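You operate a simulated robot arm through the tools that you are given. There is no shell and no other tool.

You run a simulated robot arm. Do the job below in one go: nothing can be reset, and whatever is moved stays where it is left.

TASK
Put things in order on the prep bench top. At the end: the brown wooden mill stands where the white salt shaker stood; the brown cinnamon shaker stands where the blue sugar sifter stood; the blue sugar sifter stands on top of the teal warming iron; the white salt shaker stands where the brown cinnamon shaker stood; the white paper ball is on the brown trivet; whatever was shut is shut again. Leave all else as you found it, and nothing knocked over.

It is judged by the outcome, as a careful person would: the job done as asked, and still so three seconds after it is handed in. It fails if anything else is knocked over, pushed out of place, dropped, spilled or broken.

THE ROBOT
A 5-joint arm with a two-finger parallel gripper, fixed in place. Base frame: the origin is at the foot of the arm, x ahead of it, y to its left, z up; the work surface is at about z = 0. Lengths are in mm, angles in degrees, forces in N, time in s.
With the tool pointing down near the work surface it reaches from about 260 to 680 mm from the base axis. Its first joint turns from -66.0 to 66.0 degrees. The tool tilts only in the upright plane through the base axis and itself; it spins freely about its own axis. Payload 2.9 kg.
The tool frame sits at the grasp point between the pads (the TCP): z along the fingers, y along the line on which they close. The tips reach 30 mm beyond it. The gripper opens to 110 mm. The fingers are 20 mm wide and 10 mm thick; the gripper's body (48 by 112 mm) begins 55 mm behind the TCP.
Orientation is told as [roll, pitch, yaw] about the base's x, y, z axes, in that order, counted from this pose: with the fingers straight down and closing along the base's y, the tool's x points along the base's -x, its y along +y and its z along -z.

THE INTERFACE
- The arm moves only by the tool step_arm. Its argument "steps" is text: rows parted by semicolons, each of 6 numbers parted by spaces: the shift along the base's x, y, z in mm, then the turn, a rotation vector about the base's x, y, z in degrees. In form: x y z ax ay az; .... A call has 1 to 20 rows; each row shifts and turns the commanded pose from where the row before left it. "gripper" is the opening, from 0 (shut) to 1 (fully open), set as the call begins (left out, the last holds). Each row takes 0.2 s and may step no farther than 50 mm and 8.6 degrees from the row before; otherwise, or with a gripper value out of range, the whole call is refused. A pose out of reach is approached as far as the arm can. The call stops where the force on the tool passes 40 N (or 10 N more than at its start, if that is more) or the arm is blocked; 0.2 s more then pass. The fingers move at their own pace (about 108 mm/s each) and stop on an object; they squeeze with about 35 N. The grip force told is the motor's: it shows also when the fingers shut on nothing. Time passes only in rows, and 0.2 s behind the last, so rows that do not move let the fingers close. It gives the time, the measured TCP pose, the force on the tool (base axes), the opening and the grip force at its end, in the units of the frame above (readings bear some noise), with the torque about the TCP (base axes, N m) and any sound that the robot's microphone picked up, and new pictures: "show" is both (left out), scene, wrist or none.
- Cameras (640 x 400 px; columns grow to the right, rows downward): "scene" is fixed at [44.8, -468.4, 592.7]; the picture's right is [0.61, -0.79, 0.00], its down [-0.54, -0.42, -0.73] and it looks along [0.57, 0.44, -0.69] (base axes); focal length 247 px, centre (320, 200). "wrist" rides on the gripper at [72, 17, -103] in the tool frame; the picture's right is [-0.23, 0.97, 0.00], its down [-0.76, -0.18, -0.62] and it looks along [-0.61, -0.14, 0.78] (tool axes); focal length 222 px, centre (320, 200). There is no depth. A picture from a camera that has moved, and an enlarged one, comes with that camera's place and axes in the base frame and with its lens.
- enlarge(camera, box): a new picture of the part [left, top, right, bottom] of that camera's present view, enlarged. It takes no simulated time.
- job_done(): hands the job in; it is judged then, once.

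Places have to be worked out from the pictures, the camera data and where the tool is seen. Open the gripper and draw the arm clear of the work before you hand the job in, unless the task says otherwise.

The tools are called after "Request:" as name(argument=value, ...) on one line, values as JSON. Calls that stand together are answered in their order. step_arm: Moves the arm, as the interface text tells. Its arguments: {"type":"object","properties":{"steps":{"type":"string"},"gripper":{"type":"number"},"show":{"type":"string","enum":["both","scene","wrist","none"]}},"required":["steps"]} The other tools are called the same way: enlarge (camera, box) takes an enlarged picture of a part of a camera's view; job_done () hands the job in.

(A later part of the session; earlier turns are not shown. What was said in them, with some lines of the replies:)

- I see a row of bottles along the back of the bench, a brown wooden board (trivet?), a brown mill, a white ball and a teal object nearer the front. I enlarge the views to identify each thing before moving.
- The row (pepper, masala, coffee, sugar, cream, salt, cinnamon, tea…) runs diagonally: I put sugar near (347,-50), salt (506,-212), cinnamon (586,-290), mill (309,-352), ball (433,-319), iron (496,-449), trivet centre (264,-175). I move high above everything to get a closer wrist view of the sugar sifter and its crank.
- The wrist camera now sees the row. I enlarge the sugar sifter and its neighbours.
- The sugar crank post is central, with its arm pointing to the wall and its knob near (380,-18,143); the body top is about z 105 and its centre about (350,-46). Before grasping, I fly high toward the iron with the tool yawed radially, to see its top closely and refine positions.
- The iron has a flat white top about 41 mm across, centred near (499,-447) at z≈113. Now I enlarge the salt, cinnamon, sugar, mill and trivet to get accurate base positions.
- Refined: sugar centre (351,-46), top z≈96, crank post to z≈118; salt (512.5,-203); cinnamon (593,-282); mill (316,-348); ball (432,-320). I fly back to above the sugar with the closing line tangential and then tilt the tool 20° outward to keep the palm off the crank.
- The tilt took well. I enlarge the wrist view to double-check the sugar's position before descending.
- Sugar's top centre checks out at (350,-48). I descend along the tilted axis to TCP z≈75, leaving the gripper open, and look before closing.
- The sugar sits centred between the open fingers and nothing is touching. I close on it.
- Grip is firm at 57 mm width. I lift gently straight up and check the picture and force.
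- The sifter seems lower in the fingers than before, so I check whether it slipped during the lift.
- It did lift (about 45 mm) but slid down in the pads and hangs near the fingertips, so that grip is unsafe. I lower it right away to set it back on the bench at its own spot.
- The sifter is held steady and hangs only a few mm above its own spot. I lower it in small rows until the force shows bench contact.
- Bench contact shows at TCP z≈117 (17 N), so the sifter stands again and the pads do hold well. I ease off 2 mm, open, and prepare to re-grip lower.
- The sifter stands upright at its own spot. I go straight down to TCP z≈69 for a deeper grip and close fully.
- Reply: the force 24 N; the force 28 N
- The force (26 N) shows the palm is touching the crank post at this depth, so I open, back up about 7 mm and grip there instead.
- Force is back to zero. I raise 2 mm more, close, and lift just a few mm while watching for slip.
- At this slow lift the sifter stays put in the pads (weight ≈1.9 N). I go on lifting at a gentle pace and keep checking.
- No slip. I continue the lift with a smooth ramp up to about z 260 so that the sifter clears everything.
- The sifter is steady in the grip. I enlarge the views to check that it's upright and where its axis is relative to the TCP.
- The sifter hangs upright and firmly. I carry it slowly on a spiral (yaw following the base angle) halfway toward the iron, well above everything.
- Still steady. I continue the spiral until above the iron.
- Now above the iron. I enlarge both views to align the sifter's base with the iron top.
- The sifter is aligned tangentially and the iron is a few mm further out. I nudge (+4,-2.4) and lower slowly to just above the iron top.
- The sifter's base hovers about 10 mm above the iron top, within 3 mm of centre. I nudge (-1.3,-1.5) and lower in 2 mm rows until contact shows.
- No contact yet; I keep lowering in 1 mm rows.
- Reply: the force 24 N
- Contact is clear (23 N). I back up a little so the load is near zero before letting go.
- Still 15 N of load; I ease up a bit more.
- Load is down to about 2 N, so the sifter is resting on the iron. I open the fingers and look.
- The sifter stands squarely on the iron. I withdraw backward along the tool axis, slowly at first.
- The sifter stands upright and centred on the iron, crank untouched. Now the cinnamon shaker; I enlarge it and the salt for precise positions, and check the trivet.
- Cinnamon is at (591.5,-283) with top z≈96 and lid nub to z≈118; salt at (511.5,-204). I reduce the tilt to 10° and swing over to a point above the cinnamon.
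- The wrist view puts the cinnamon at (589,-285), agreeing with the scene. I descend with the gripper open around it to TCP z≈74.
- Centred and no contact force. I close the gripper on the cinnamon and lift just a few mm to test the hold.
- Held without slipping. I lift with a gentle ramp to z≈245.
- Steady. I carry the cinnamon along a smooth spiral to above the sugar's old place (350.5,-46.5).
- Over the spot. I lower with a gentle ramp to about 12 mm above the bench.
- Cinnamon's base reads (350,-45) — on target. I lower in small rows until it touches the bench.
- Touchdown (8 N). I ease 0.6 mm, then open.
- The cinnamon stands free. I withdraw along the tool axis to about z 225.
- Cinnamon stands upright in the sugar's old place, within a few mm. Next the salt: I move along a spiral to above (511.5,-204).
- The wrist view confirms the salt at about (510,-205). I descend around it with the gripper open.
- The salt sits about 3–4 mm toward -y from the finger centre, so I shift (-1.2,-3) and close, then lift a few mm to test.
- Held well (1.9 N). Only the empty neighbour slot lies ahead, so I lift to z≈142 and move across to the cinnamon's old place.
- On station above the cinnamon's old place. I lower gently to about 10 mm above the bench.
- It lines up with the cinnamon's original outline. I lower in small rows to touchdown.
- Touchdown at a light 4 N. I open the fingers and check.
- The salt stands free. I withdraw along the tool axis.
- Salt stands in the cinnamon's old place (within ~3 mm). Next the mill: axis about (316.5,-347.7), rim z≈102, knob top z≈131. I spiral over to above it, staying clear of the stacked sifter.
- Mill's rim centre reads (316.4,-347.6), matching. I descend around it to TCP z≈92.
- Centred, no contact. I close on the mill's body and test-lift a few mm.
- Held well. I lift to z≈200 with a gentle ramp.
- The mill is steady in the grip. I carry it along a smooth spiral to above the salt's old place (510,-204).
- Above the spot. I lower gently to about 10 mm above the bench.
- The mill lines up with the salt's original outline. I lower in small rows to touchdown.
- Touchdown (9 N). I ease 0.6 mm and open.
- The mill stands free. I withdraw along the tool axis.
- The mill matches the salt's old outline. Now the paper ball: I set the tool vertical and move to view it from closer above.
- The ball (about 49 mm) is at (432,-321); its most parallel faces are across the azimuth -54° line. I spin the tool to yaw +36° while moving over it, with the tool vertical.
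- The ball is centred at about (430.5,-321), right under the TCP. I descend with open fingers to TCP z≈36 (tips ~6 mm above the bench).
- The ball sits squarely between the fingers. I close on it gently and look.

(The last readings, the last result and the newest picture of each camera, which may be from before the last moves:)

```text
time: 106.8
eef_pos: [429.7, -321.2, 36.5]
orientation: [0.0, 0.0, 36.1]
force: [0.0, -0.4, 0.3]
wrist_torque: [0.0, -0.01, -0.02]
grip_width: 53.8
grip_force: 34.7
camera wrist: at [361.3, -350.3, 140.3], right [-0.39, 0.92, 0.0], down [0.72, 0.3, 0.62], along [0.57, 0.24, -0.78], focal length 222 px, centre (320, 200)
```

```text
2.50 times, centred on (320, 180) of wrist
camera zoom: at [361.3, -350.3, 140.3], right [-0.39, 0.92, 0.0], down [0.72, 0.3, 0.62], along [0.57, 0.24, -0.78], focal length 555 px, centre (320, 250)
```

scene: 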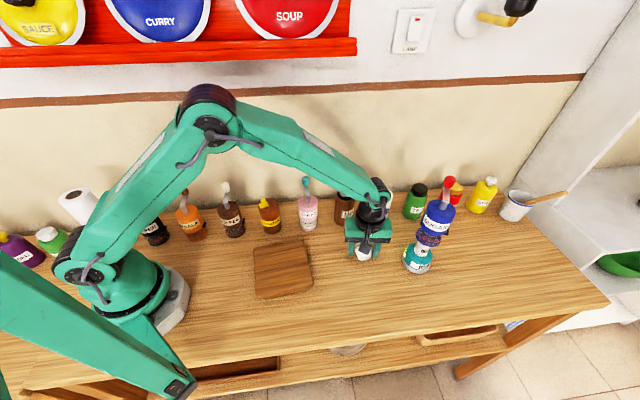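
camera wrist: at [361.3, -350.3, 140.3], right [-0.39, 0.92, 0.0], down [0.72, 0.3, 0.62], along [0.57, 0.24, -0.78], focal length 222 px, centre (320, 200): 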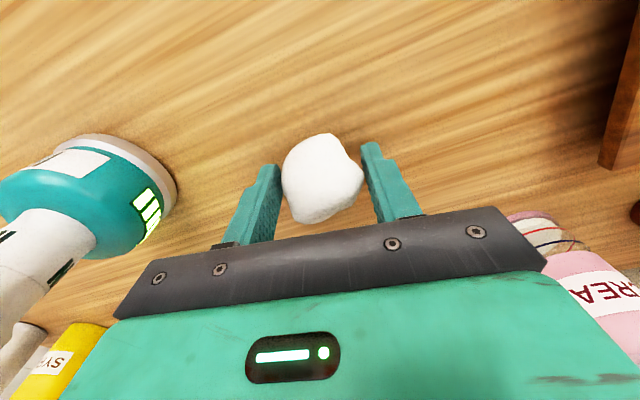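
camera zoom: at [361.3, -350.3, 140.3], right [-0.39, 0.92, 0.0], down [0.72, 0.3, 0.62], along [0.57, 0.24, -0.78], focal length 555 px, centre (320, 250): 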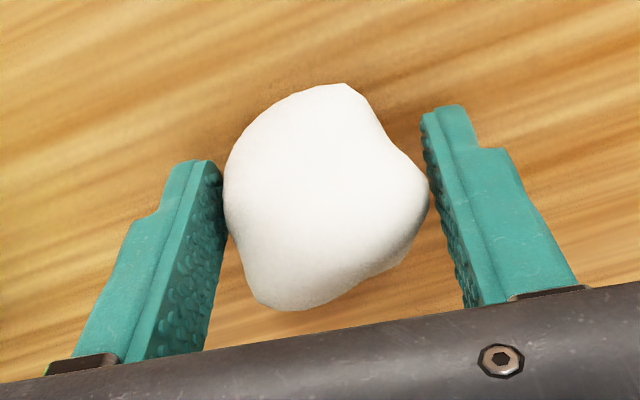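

Gripped at 53.8 mm. I lift slowly a few mm and check that the ball follows.

Request:
step_arm(steps="0 0 2 0 0 0; 0 0 3 0 0 0; 0 0 4 0 0 0; 0 0 4 0 0 0; 0 0 0 0 0 0", show="both")

Request:
enlarge(camera="wrist", box=[220, 100, 420, 260])

```text
time: 108.0
eef_pos: [427.6, -320.9, 49.8]
orientation: [-0.1, 0.0, 36.1]
force: [-0.3, -0.5, -1.0]
wrist_torque: [0.0, -0.03, 0.0]
grip_width: 53.9
grip_force: 34.8
camera wrist: at [360.1, -349.9, 154.4], right [-0.39, 0.92, 0.0], down [0.72, 0.3, 0.62], along [0.57, 0.24, -0.78], focal length 222 px, centre (320, 200)
```

scene: 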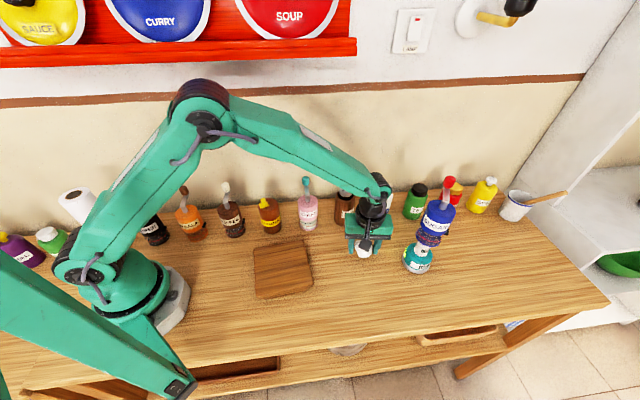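
wrist: 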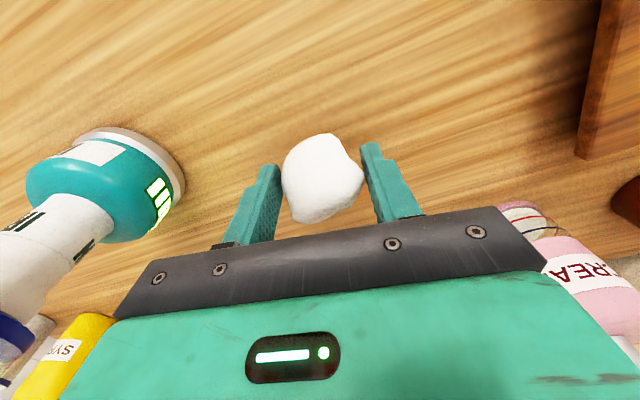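

```text
2.50 times, centred on (320, 180) of wrist
camera zoom: at [360.1, -349.9, 154.4], right [-0.39, 0.92, 0.0], down [0.72, 0.3, 0.62], along [0.57, 0.24, -0.78], focal length 555 px, centre (320, 250)
```

zoom: 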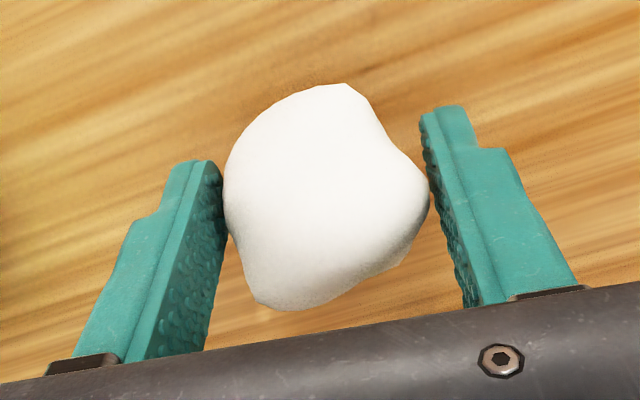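

The ball follows firmly. I raise it to z≈110 and carry it slowly to above the trivet centre (≈264,-173).

Request:
step_arm(steps="0 0 4 0 0 0; 0 0 7 0 0 0; 0 0 10 0 0 0; 0 0 12 0 0 0; 0 0 12 0 0 0; 0 0 9 0 0 0; 0 0 5 0 0 0; 0 0 2 0 0 0; 0 0 0 0 0 0", show="wrist")

Request:
step_arm(steps="-4.2 3.8 0 0 0 0; -8.4 7.6 0 0 0 0; -12.6 11.4 0 0 0 0; -14 12.7 0 0 0 0; -14 12.7 0 0 0 0; -14 12.7 0 0 0 0; -14 12.7 0 0 0 0; -14 12.7 0 0 0 0; -14 12.7 0 0 0 0; -14 12.7 0 0 0 0; -14 12.7 0 0 0 0; -12.6 11.4 0 0 0 0; -8.4 7.6 0 0 0 0; -4.2 3.8 0 0 0 0; 0 0 0 0 0 0", show="both")

```text
time: 110.0
eef_pos: [427.4, -320.5, 110.3]
orientation: [0.1, 0.1, 36.2]
force: [-0.3, 0.2, 0.2]
wrist_torque: [-0.02, -0.01, 0.01]
grip_width: 53.9
grip_force: 35.0
camera wrist: at [360.4, -349.2, 213.7], right [-0.39, 0.92, 0.0], down [0.72, 0.3, 0.62], along [0.57, 0.24, -0.78], focal length 222 px, centre (320, 200)
```

wrist: 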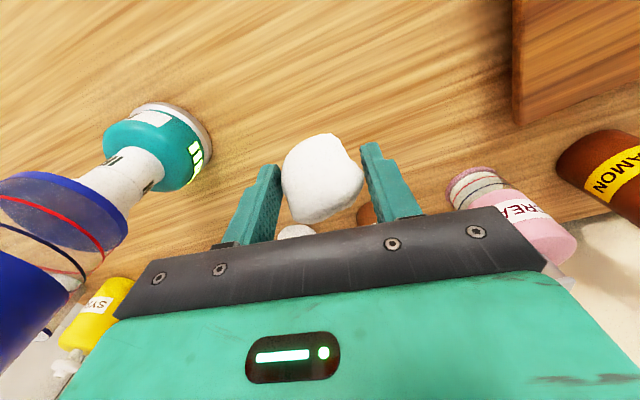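

```text
time: 113.2
eef_pos: [264.5, -172.4, 110.5]
orientation: [0.0, 0.1, 36.0]
force: [-0.3, 0.4, -0.6]
wrist_torque: [0.06, -0.04, -0.01]
grip_width: 53.2
grip_force: 35.5
camera wrist: at [196.6, -201.8, 214.3], right [-0.39, 0.92, 0.0], down [0.72, 0.3, 0.62], along [0.57, 0.24, -0.78], focal length 222 px, centre (320, 200)
```

scene: 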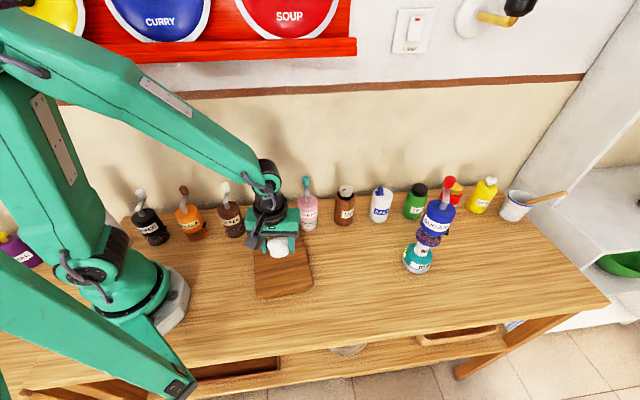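
wrist: 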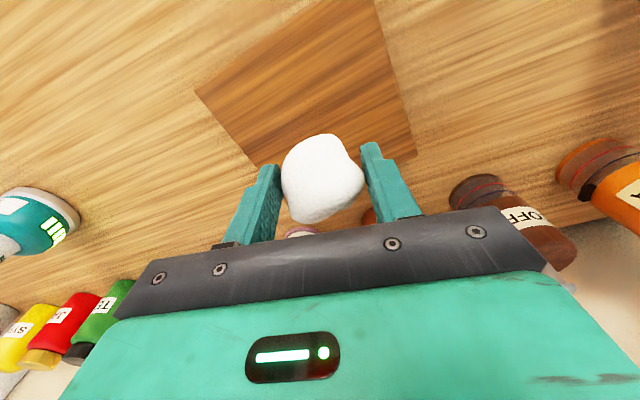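

The trivet corners confirm its centre is right below. I lower the ball toward it.

Request:
step_arm(steps="0 0 -4 0 0 0; 0 0 -8 0 0 0; 0 0 -10 0 0 0; 0 0 -10 0 0 0; 0 0 -8 0 0 0; 0 0 -5 0 0 0; 0 0 -3 0 0 0; 0 0 0 0 0 0", show="both")

Request:
enlarge(camera="scene", box=[230, 210, 330, 310])

```text
time: 115.0
eef_pos: [267.0, -173.1, 63.5]
orientation: [-0.2, -0.1, 36.1]
force: [-1.8, 1.1, 28.6]
wrist_torque: [0.08, 0.06, 0.05]
grip_width: 52.7
grip_force: 34.8
camera wrist: at [199.2, -201.1, 167.5], right [-0.39, 0.92, 0.0], down [0.72, 0.31, 0.62], along [0.58, 0.24, -0.78], focal length 222 px, centre (320, 200)
```

scene: 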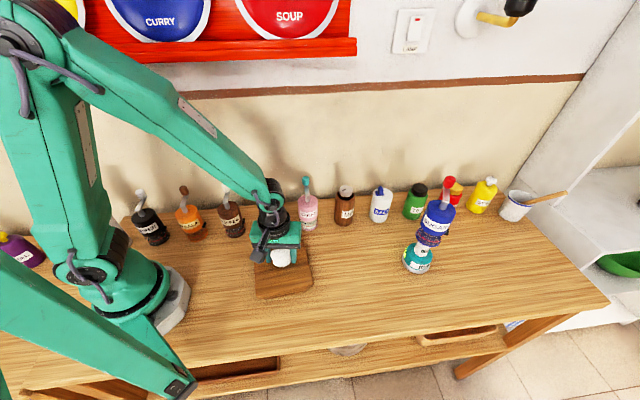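
wrist: 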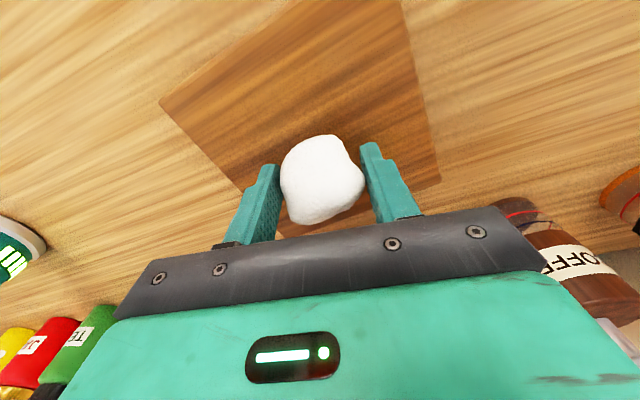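

```text
4.00 times, centred on (280, 260) of scene
camera zoom: at [44.7, -468.4, 592.8], right [0.61, -0.79, 0.0], down [-0.54, -0.42, -0.73], along [0.57, 0.44, -0.69], focal length 990 px, centre (480, -40)
```

zoom: 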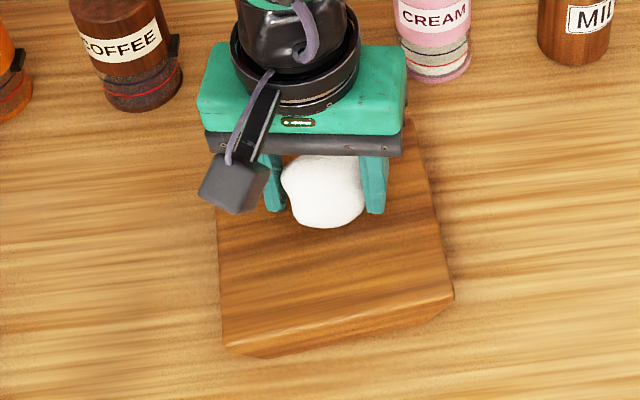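

The ball is already pressing on the trivet (its top is near z 27). I ease up in small rows until the load is gone.

Request:
step_arm(steps="0 0 1 0 0 0; 0 0 0 0 0 0", show="none")

Request:
step_arm(steps="0 0 0.8 0 0 0; 0 0 0 0 0 0", show="none")

```text
time: 115.6
eef_pos: [267.8, -172.4, 63.9]
orientation: [0.0, -0.1, 36.1]
force: [7.4, 0.4, 15.9]
wrist_torque: [0.02, -0.3, -0.03]
grip_width: 52.8
grip_force: 34.9
```

```text
time: 116.2
eef_pos: [266.2, -172.7, 62.9]
orientation: [0.0, -0.1, 36.0]
force: [2.9, -0.9, 10.8]
wrist_torque: [-0.03, -0.19, 0.01]
grip_width: 52.7
grip_force: 35.1
```

Request:
step_arm(steps="0 0 0.8 0 0 0; 0 0 0 0 0 0", show="none")

Request:
step_arm(steps="0 0 0.5 0 0 0; 0 0 0 0 0 0", show="both")

```text
time: 116.8
eef_pos: [264.7, -172.6, 62.7]
orientation: [0.1, 0.0, 36.1]
force: [1.9, -0.6, 5.2]
wrist_torque: [-0.03, -0.06, -0.01]
grip_width: 52.6
grip_force: 35.1
```

```text
time: 117.4
eef_pos: [265.2, -172.6, 63.4]
orientation: [0.1, 0.0, 36.2]
force: [0.7, -0.3, 0.1]
wrist_torque: [0.03, -0.02, -0.02]
grip_width: 52.6
grip_force: 34.8
camera wrist: at [197.4, -202.2, 168.4], right [-0.39, 0.92, 0.0], down [0.72, 0.3, 0.62], along [0.57, 0.24, -0.78], focal length 222 px, centre (320, 200)
```

scene: 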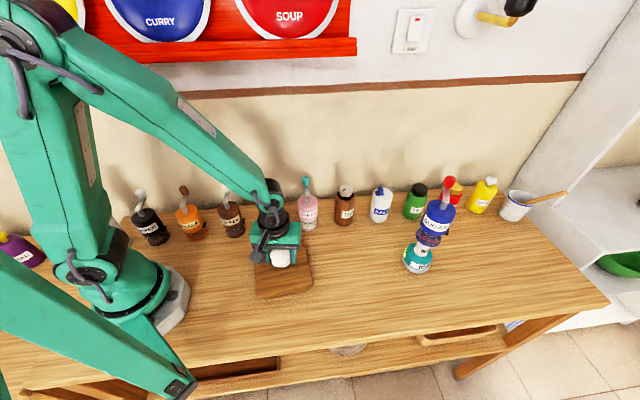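
wrist: 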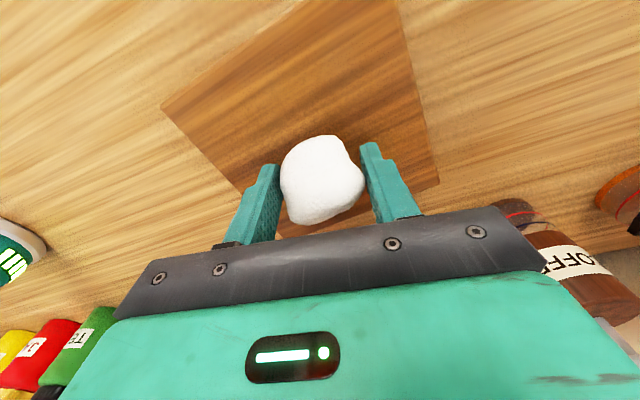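

Load is zero with the ball resting on the trivet. I open the fingers gradually.

Request:
step_arm(steps="0 0 0 0 0 0; 0 0 0 0 0 0", gripper=0.6, show="wrist")

Request:
step_arm(steps="0 0 0 0 0 0; 0 0 0 0 0 0", gripper=0.8, show="wrist")

```text
time: 118.0
eef_pos: [265.9, -172.7, 64.5]
orientation: [0.0, 0.1, 36.1]
force: [-0.3, 1.3, 0.7]
wrist_torque: [0.04, -0.03, 0.01]
grip_width: 65.8
grip_force: 0.0
camera wrist: at [197.7, -202.4, 168.6], right [-0.39, 0.92, 0.0], down [0.72, 0.3, 0.62], along [0.57, 0.24, -0.78], focal length 222 px, centre (320, 200)
```

wrist: 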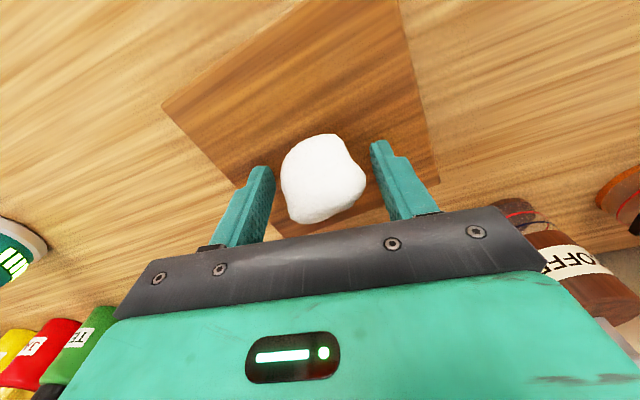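

```text
time: 118.6
eef_pos: [265.6, -172.9, 64.0]
orientation: [0.1, -0.1, 36.1]
force: [0.6, -0.9, 0.7]
wrist_torque: [0.01, -0.04, 0.03]
grip_width: 88.1
grip_force: 0.0
camera wrist: at [197.7, -202.4, 168.6], right [-0.39, 0.92, 0.0], down [0.72, 0.3, 0.62], along [0.57, 0.24, -0.78], focal length 222 px, centre (320, 200)
```

wrist: 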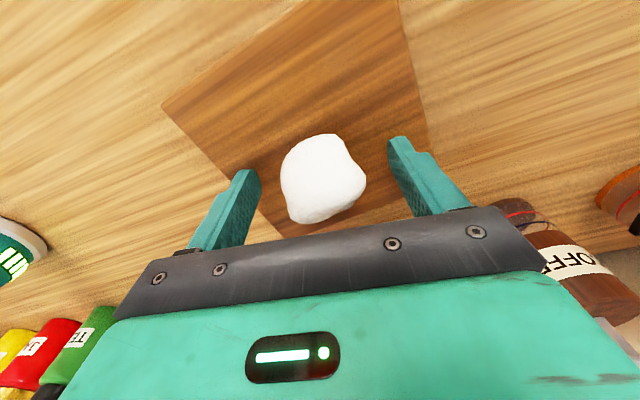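

The ball rests still on the trivet. I raise the arm straight up, slowly at first, and then look over the whole scene.

Request:
step_arm(steps="0 0 5 0 0 0; 0 0 10 0 0 0; 0 0 20 0 0 0; 0 0 30 0 0 0; 0 0 40 0 0 0; 0 0 40 0 0 0; 0 0 40 0 0 0; 0 0 40 0 0 0; 0 0 40 0 0 0; 0 0 0 0 0 0", show="both")

Request:
enlarge(camera="scene", box=[240, 230, 330, 305])

Request:
enlarge(camera="scene", box=[320, 170, 530, 310])

Request:
enlarge(camera="scene", box=[390, 200, 470, 290])

```text
time: 120.8
eef_pos: [264.1, -173.4, 328.7]
orientation: [0.0, 0.0, 36.2]
force: [0.4, 0.1, 0.7]
wrist_torque: [-0.02, -0.01, 0.02]
grip_width: 88.2
grip_force: 0.1
camera wrist: at [195.5, -202.9, 432.2], right [-0.39, 0.92, 0.0], down [0.72, 0.3, 0.62], along [0.57, 0.24, -0.78], focal length 222 px, centre (320, 200)
```

scene: 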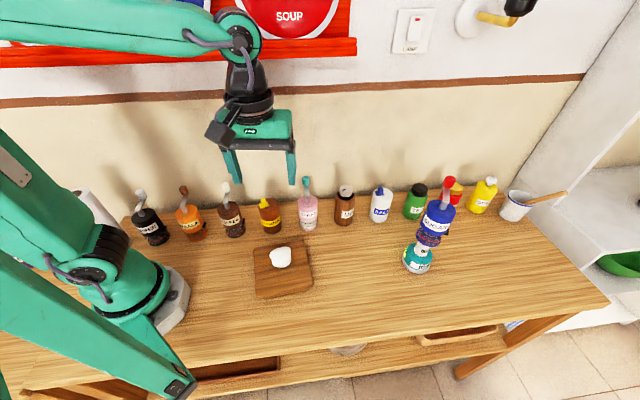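
wrist: 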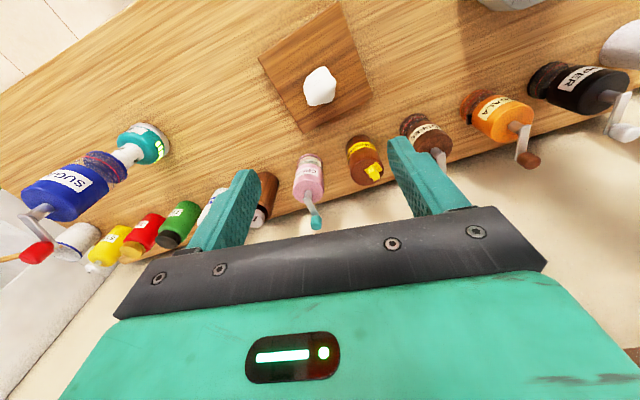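

```text
5.33 times, centred on (285, 268) of scene
camera zoom: at [44.8, -468.4, 592.7], right [0.61, -0.79, 0.0], down [-0.54, -0.42, -0.73], along [0.57, 0.44, -0.69], focal length 1320 px, centre (507, -160)
```

zoom: 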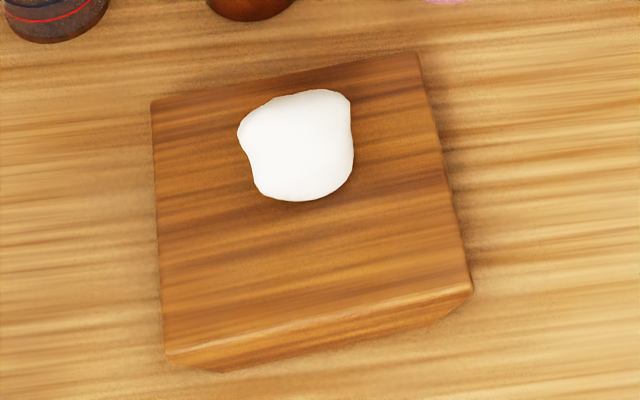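

```text
2.86 times, centred on (425, 240) of scene
camera zoom: at [44.8, -468.4, 592.7], right [0.61, -0.79, 0.0], down [-0.54, -0.42, -0.73], along [0.57, 0.44, -0.69], focal length 707 px, centre (20, 86)
```

zoom: 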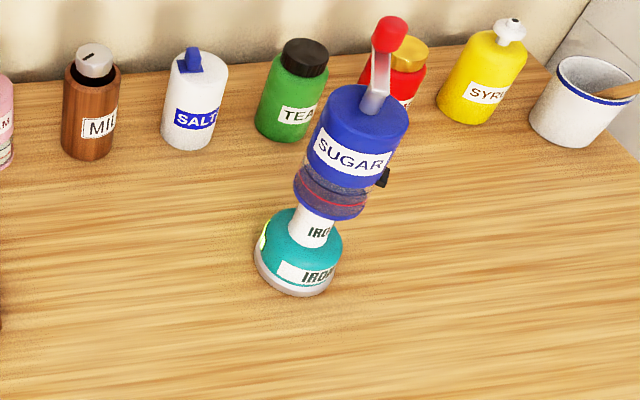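

```text
4.44 times, centred on (430, 245) of scene
camera zoom: at [44.8, -468.4, 592.7], right [0.61, -0.79, 0.0], down [-0.54, -0.42, -0.73], along [0.57, 0.44, -0.69], focal length 1100 px, centre (-169, 0)
```

zoom: 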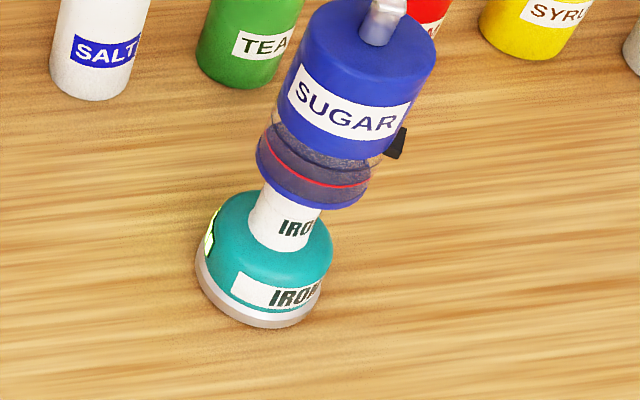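

Everything is where it should be: trivet outline unchanged, ball on it, sifter upright on the iron. I open the gripper fully, raise the arm to about its starting height, and do a last check of the left part of the row.

Request:
step_arm(steps="3 -12 12 0 0 -5; 3 -12 12 0 0 -5; 3 -12 12 0 0 -5; 3 -12 12 0 0 -5; 3 -12 12 0 0 -5; 3 -12 12 0 0 -5; 2 -12 5 0 0 -5; 0 0 0 0 0 0; 0 0 0 0 0 0", gripper=1, show="both")

Request:
enlarge(camera="scene", box=[120, 170, 330, 310])

Request:
enlarge(camera="scene", box=[320, 170, 530, 310])

```text
time: 122.8
eef_pos: [286.5, -256.8, 406.9]
orientation: [0.0, 0.0, 1.0]
force: [0.2, 1.2, 0.1]
wrist_torque: [0.01, 0.03, 0.01]
grip_width: 109.9
grip_force: 0.0
camera wrist: at [214.1, -241.2, 511.0], right [0.21, 0.98, 0.0], down [0.76, -0.16, 0.62], along [0.61, -0.13, -0.78], focal length 222 px, centre (320, 200)
```

scene: 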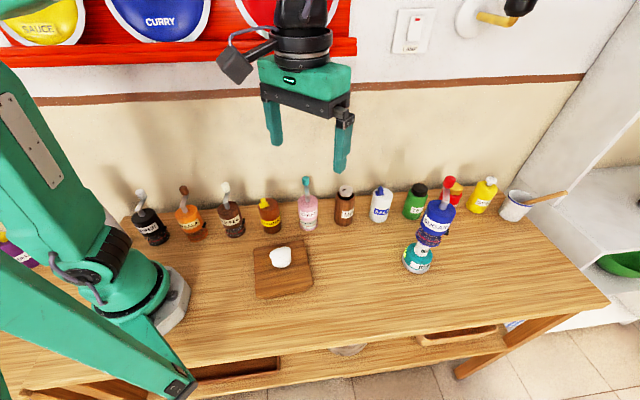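
wrist: 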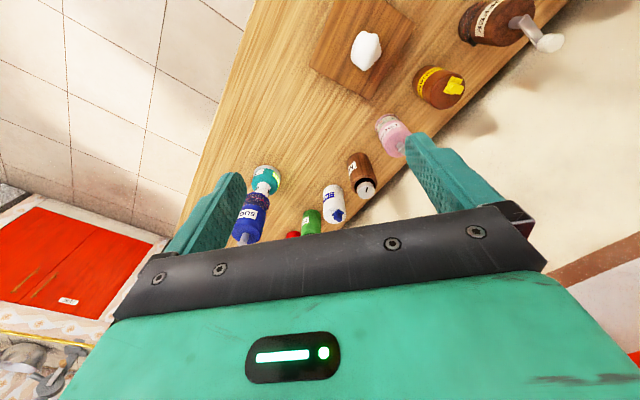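

```text
2.86 times, centred on (225, 240) of scene
camera zoom: at [44.8, -468.4, 592.7], right [0.61, -0.79, 0.0], down [-0.54, -0.42, -0.73], along [0.57, 0.44, -0.69], focal length 707 px, centre (591, 86)
```

zoom: 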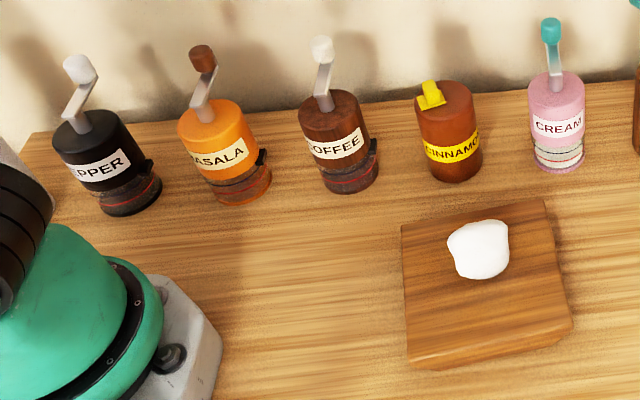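

```text
2.86 times, centred on (425, 240) of scene
camera zoom: at [44.8, -468.4, 592.7], right [0.61, -0.79, 0.0], down [-0.54, -0.42, -0.73], along [0.57, 0.44, -0.69], focal length 707 px, centre (20, 86)
```

zoom: 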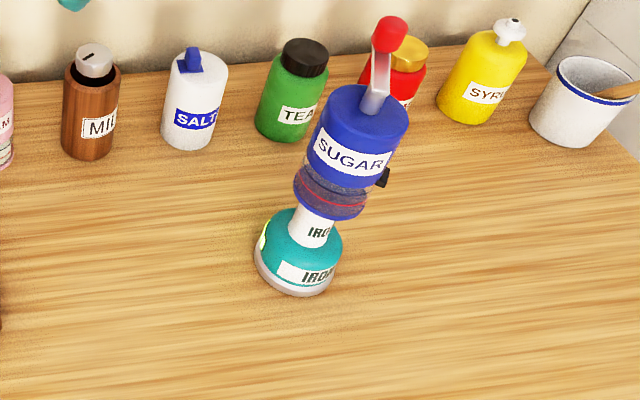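

All five moves check out in the pictures: the mill is where the salt stood, the cinnamon where the sugar stood, and the salt where the cinnamon stood. The sugar sifter is upright on the iron and the paper ball is on the trivet. Nothing else has shifted, no lid was opened, and the arm is clear with the gripper open, so I hand the job in.

Request:
job_done()

```text
The job is handed in.
```

I made all five moves and handed the job in; the result of the judging hasn't come back. The last pictures show:

- **Mill:** it stands where the salt shaker stood, and its outline matches the salt's old one.
- **Cinnamon shaker:** it stands where the sugar sifter stood, within about 3–4 mm.
- **Salt shaker:** it stands where the cinnamon shaker stood, about 3 mm off.
- **Sugar sifter:** it stands upright and centred on top of the warming iron.
- **Paper ball:** it rests on the trivet, a little toward the back but well inside the edges.

Two things happened with the sugar sifter along the way. On the first lift it slid about 40 mm down in the fingers, so I set it back on its spot and gripped it again. While regripping, the gripper pressed on its crank post with about 26 N. I saw no damage or spill.

I opened nothing, so there was nothing to shut again. Nothing was knocked over, and everything else looks as I found it. The arm is drawn clear with the gripper open.
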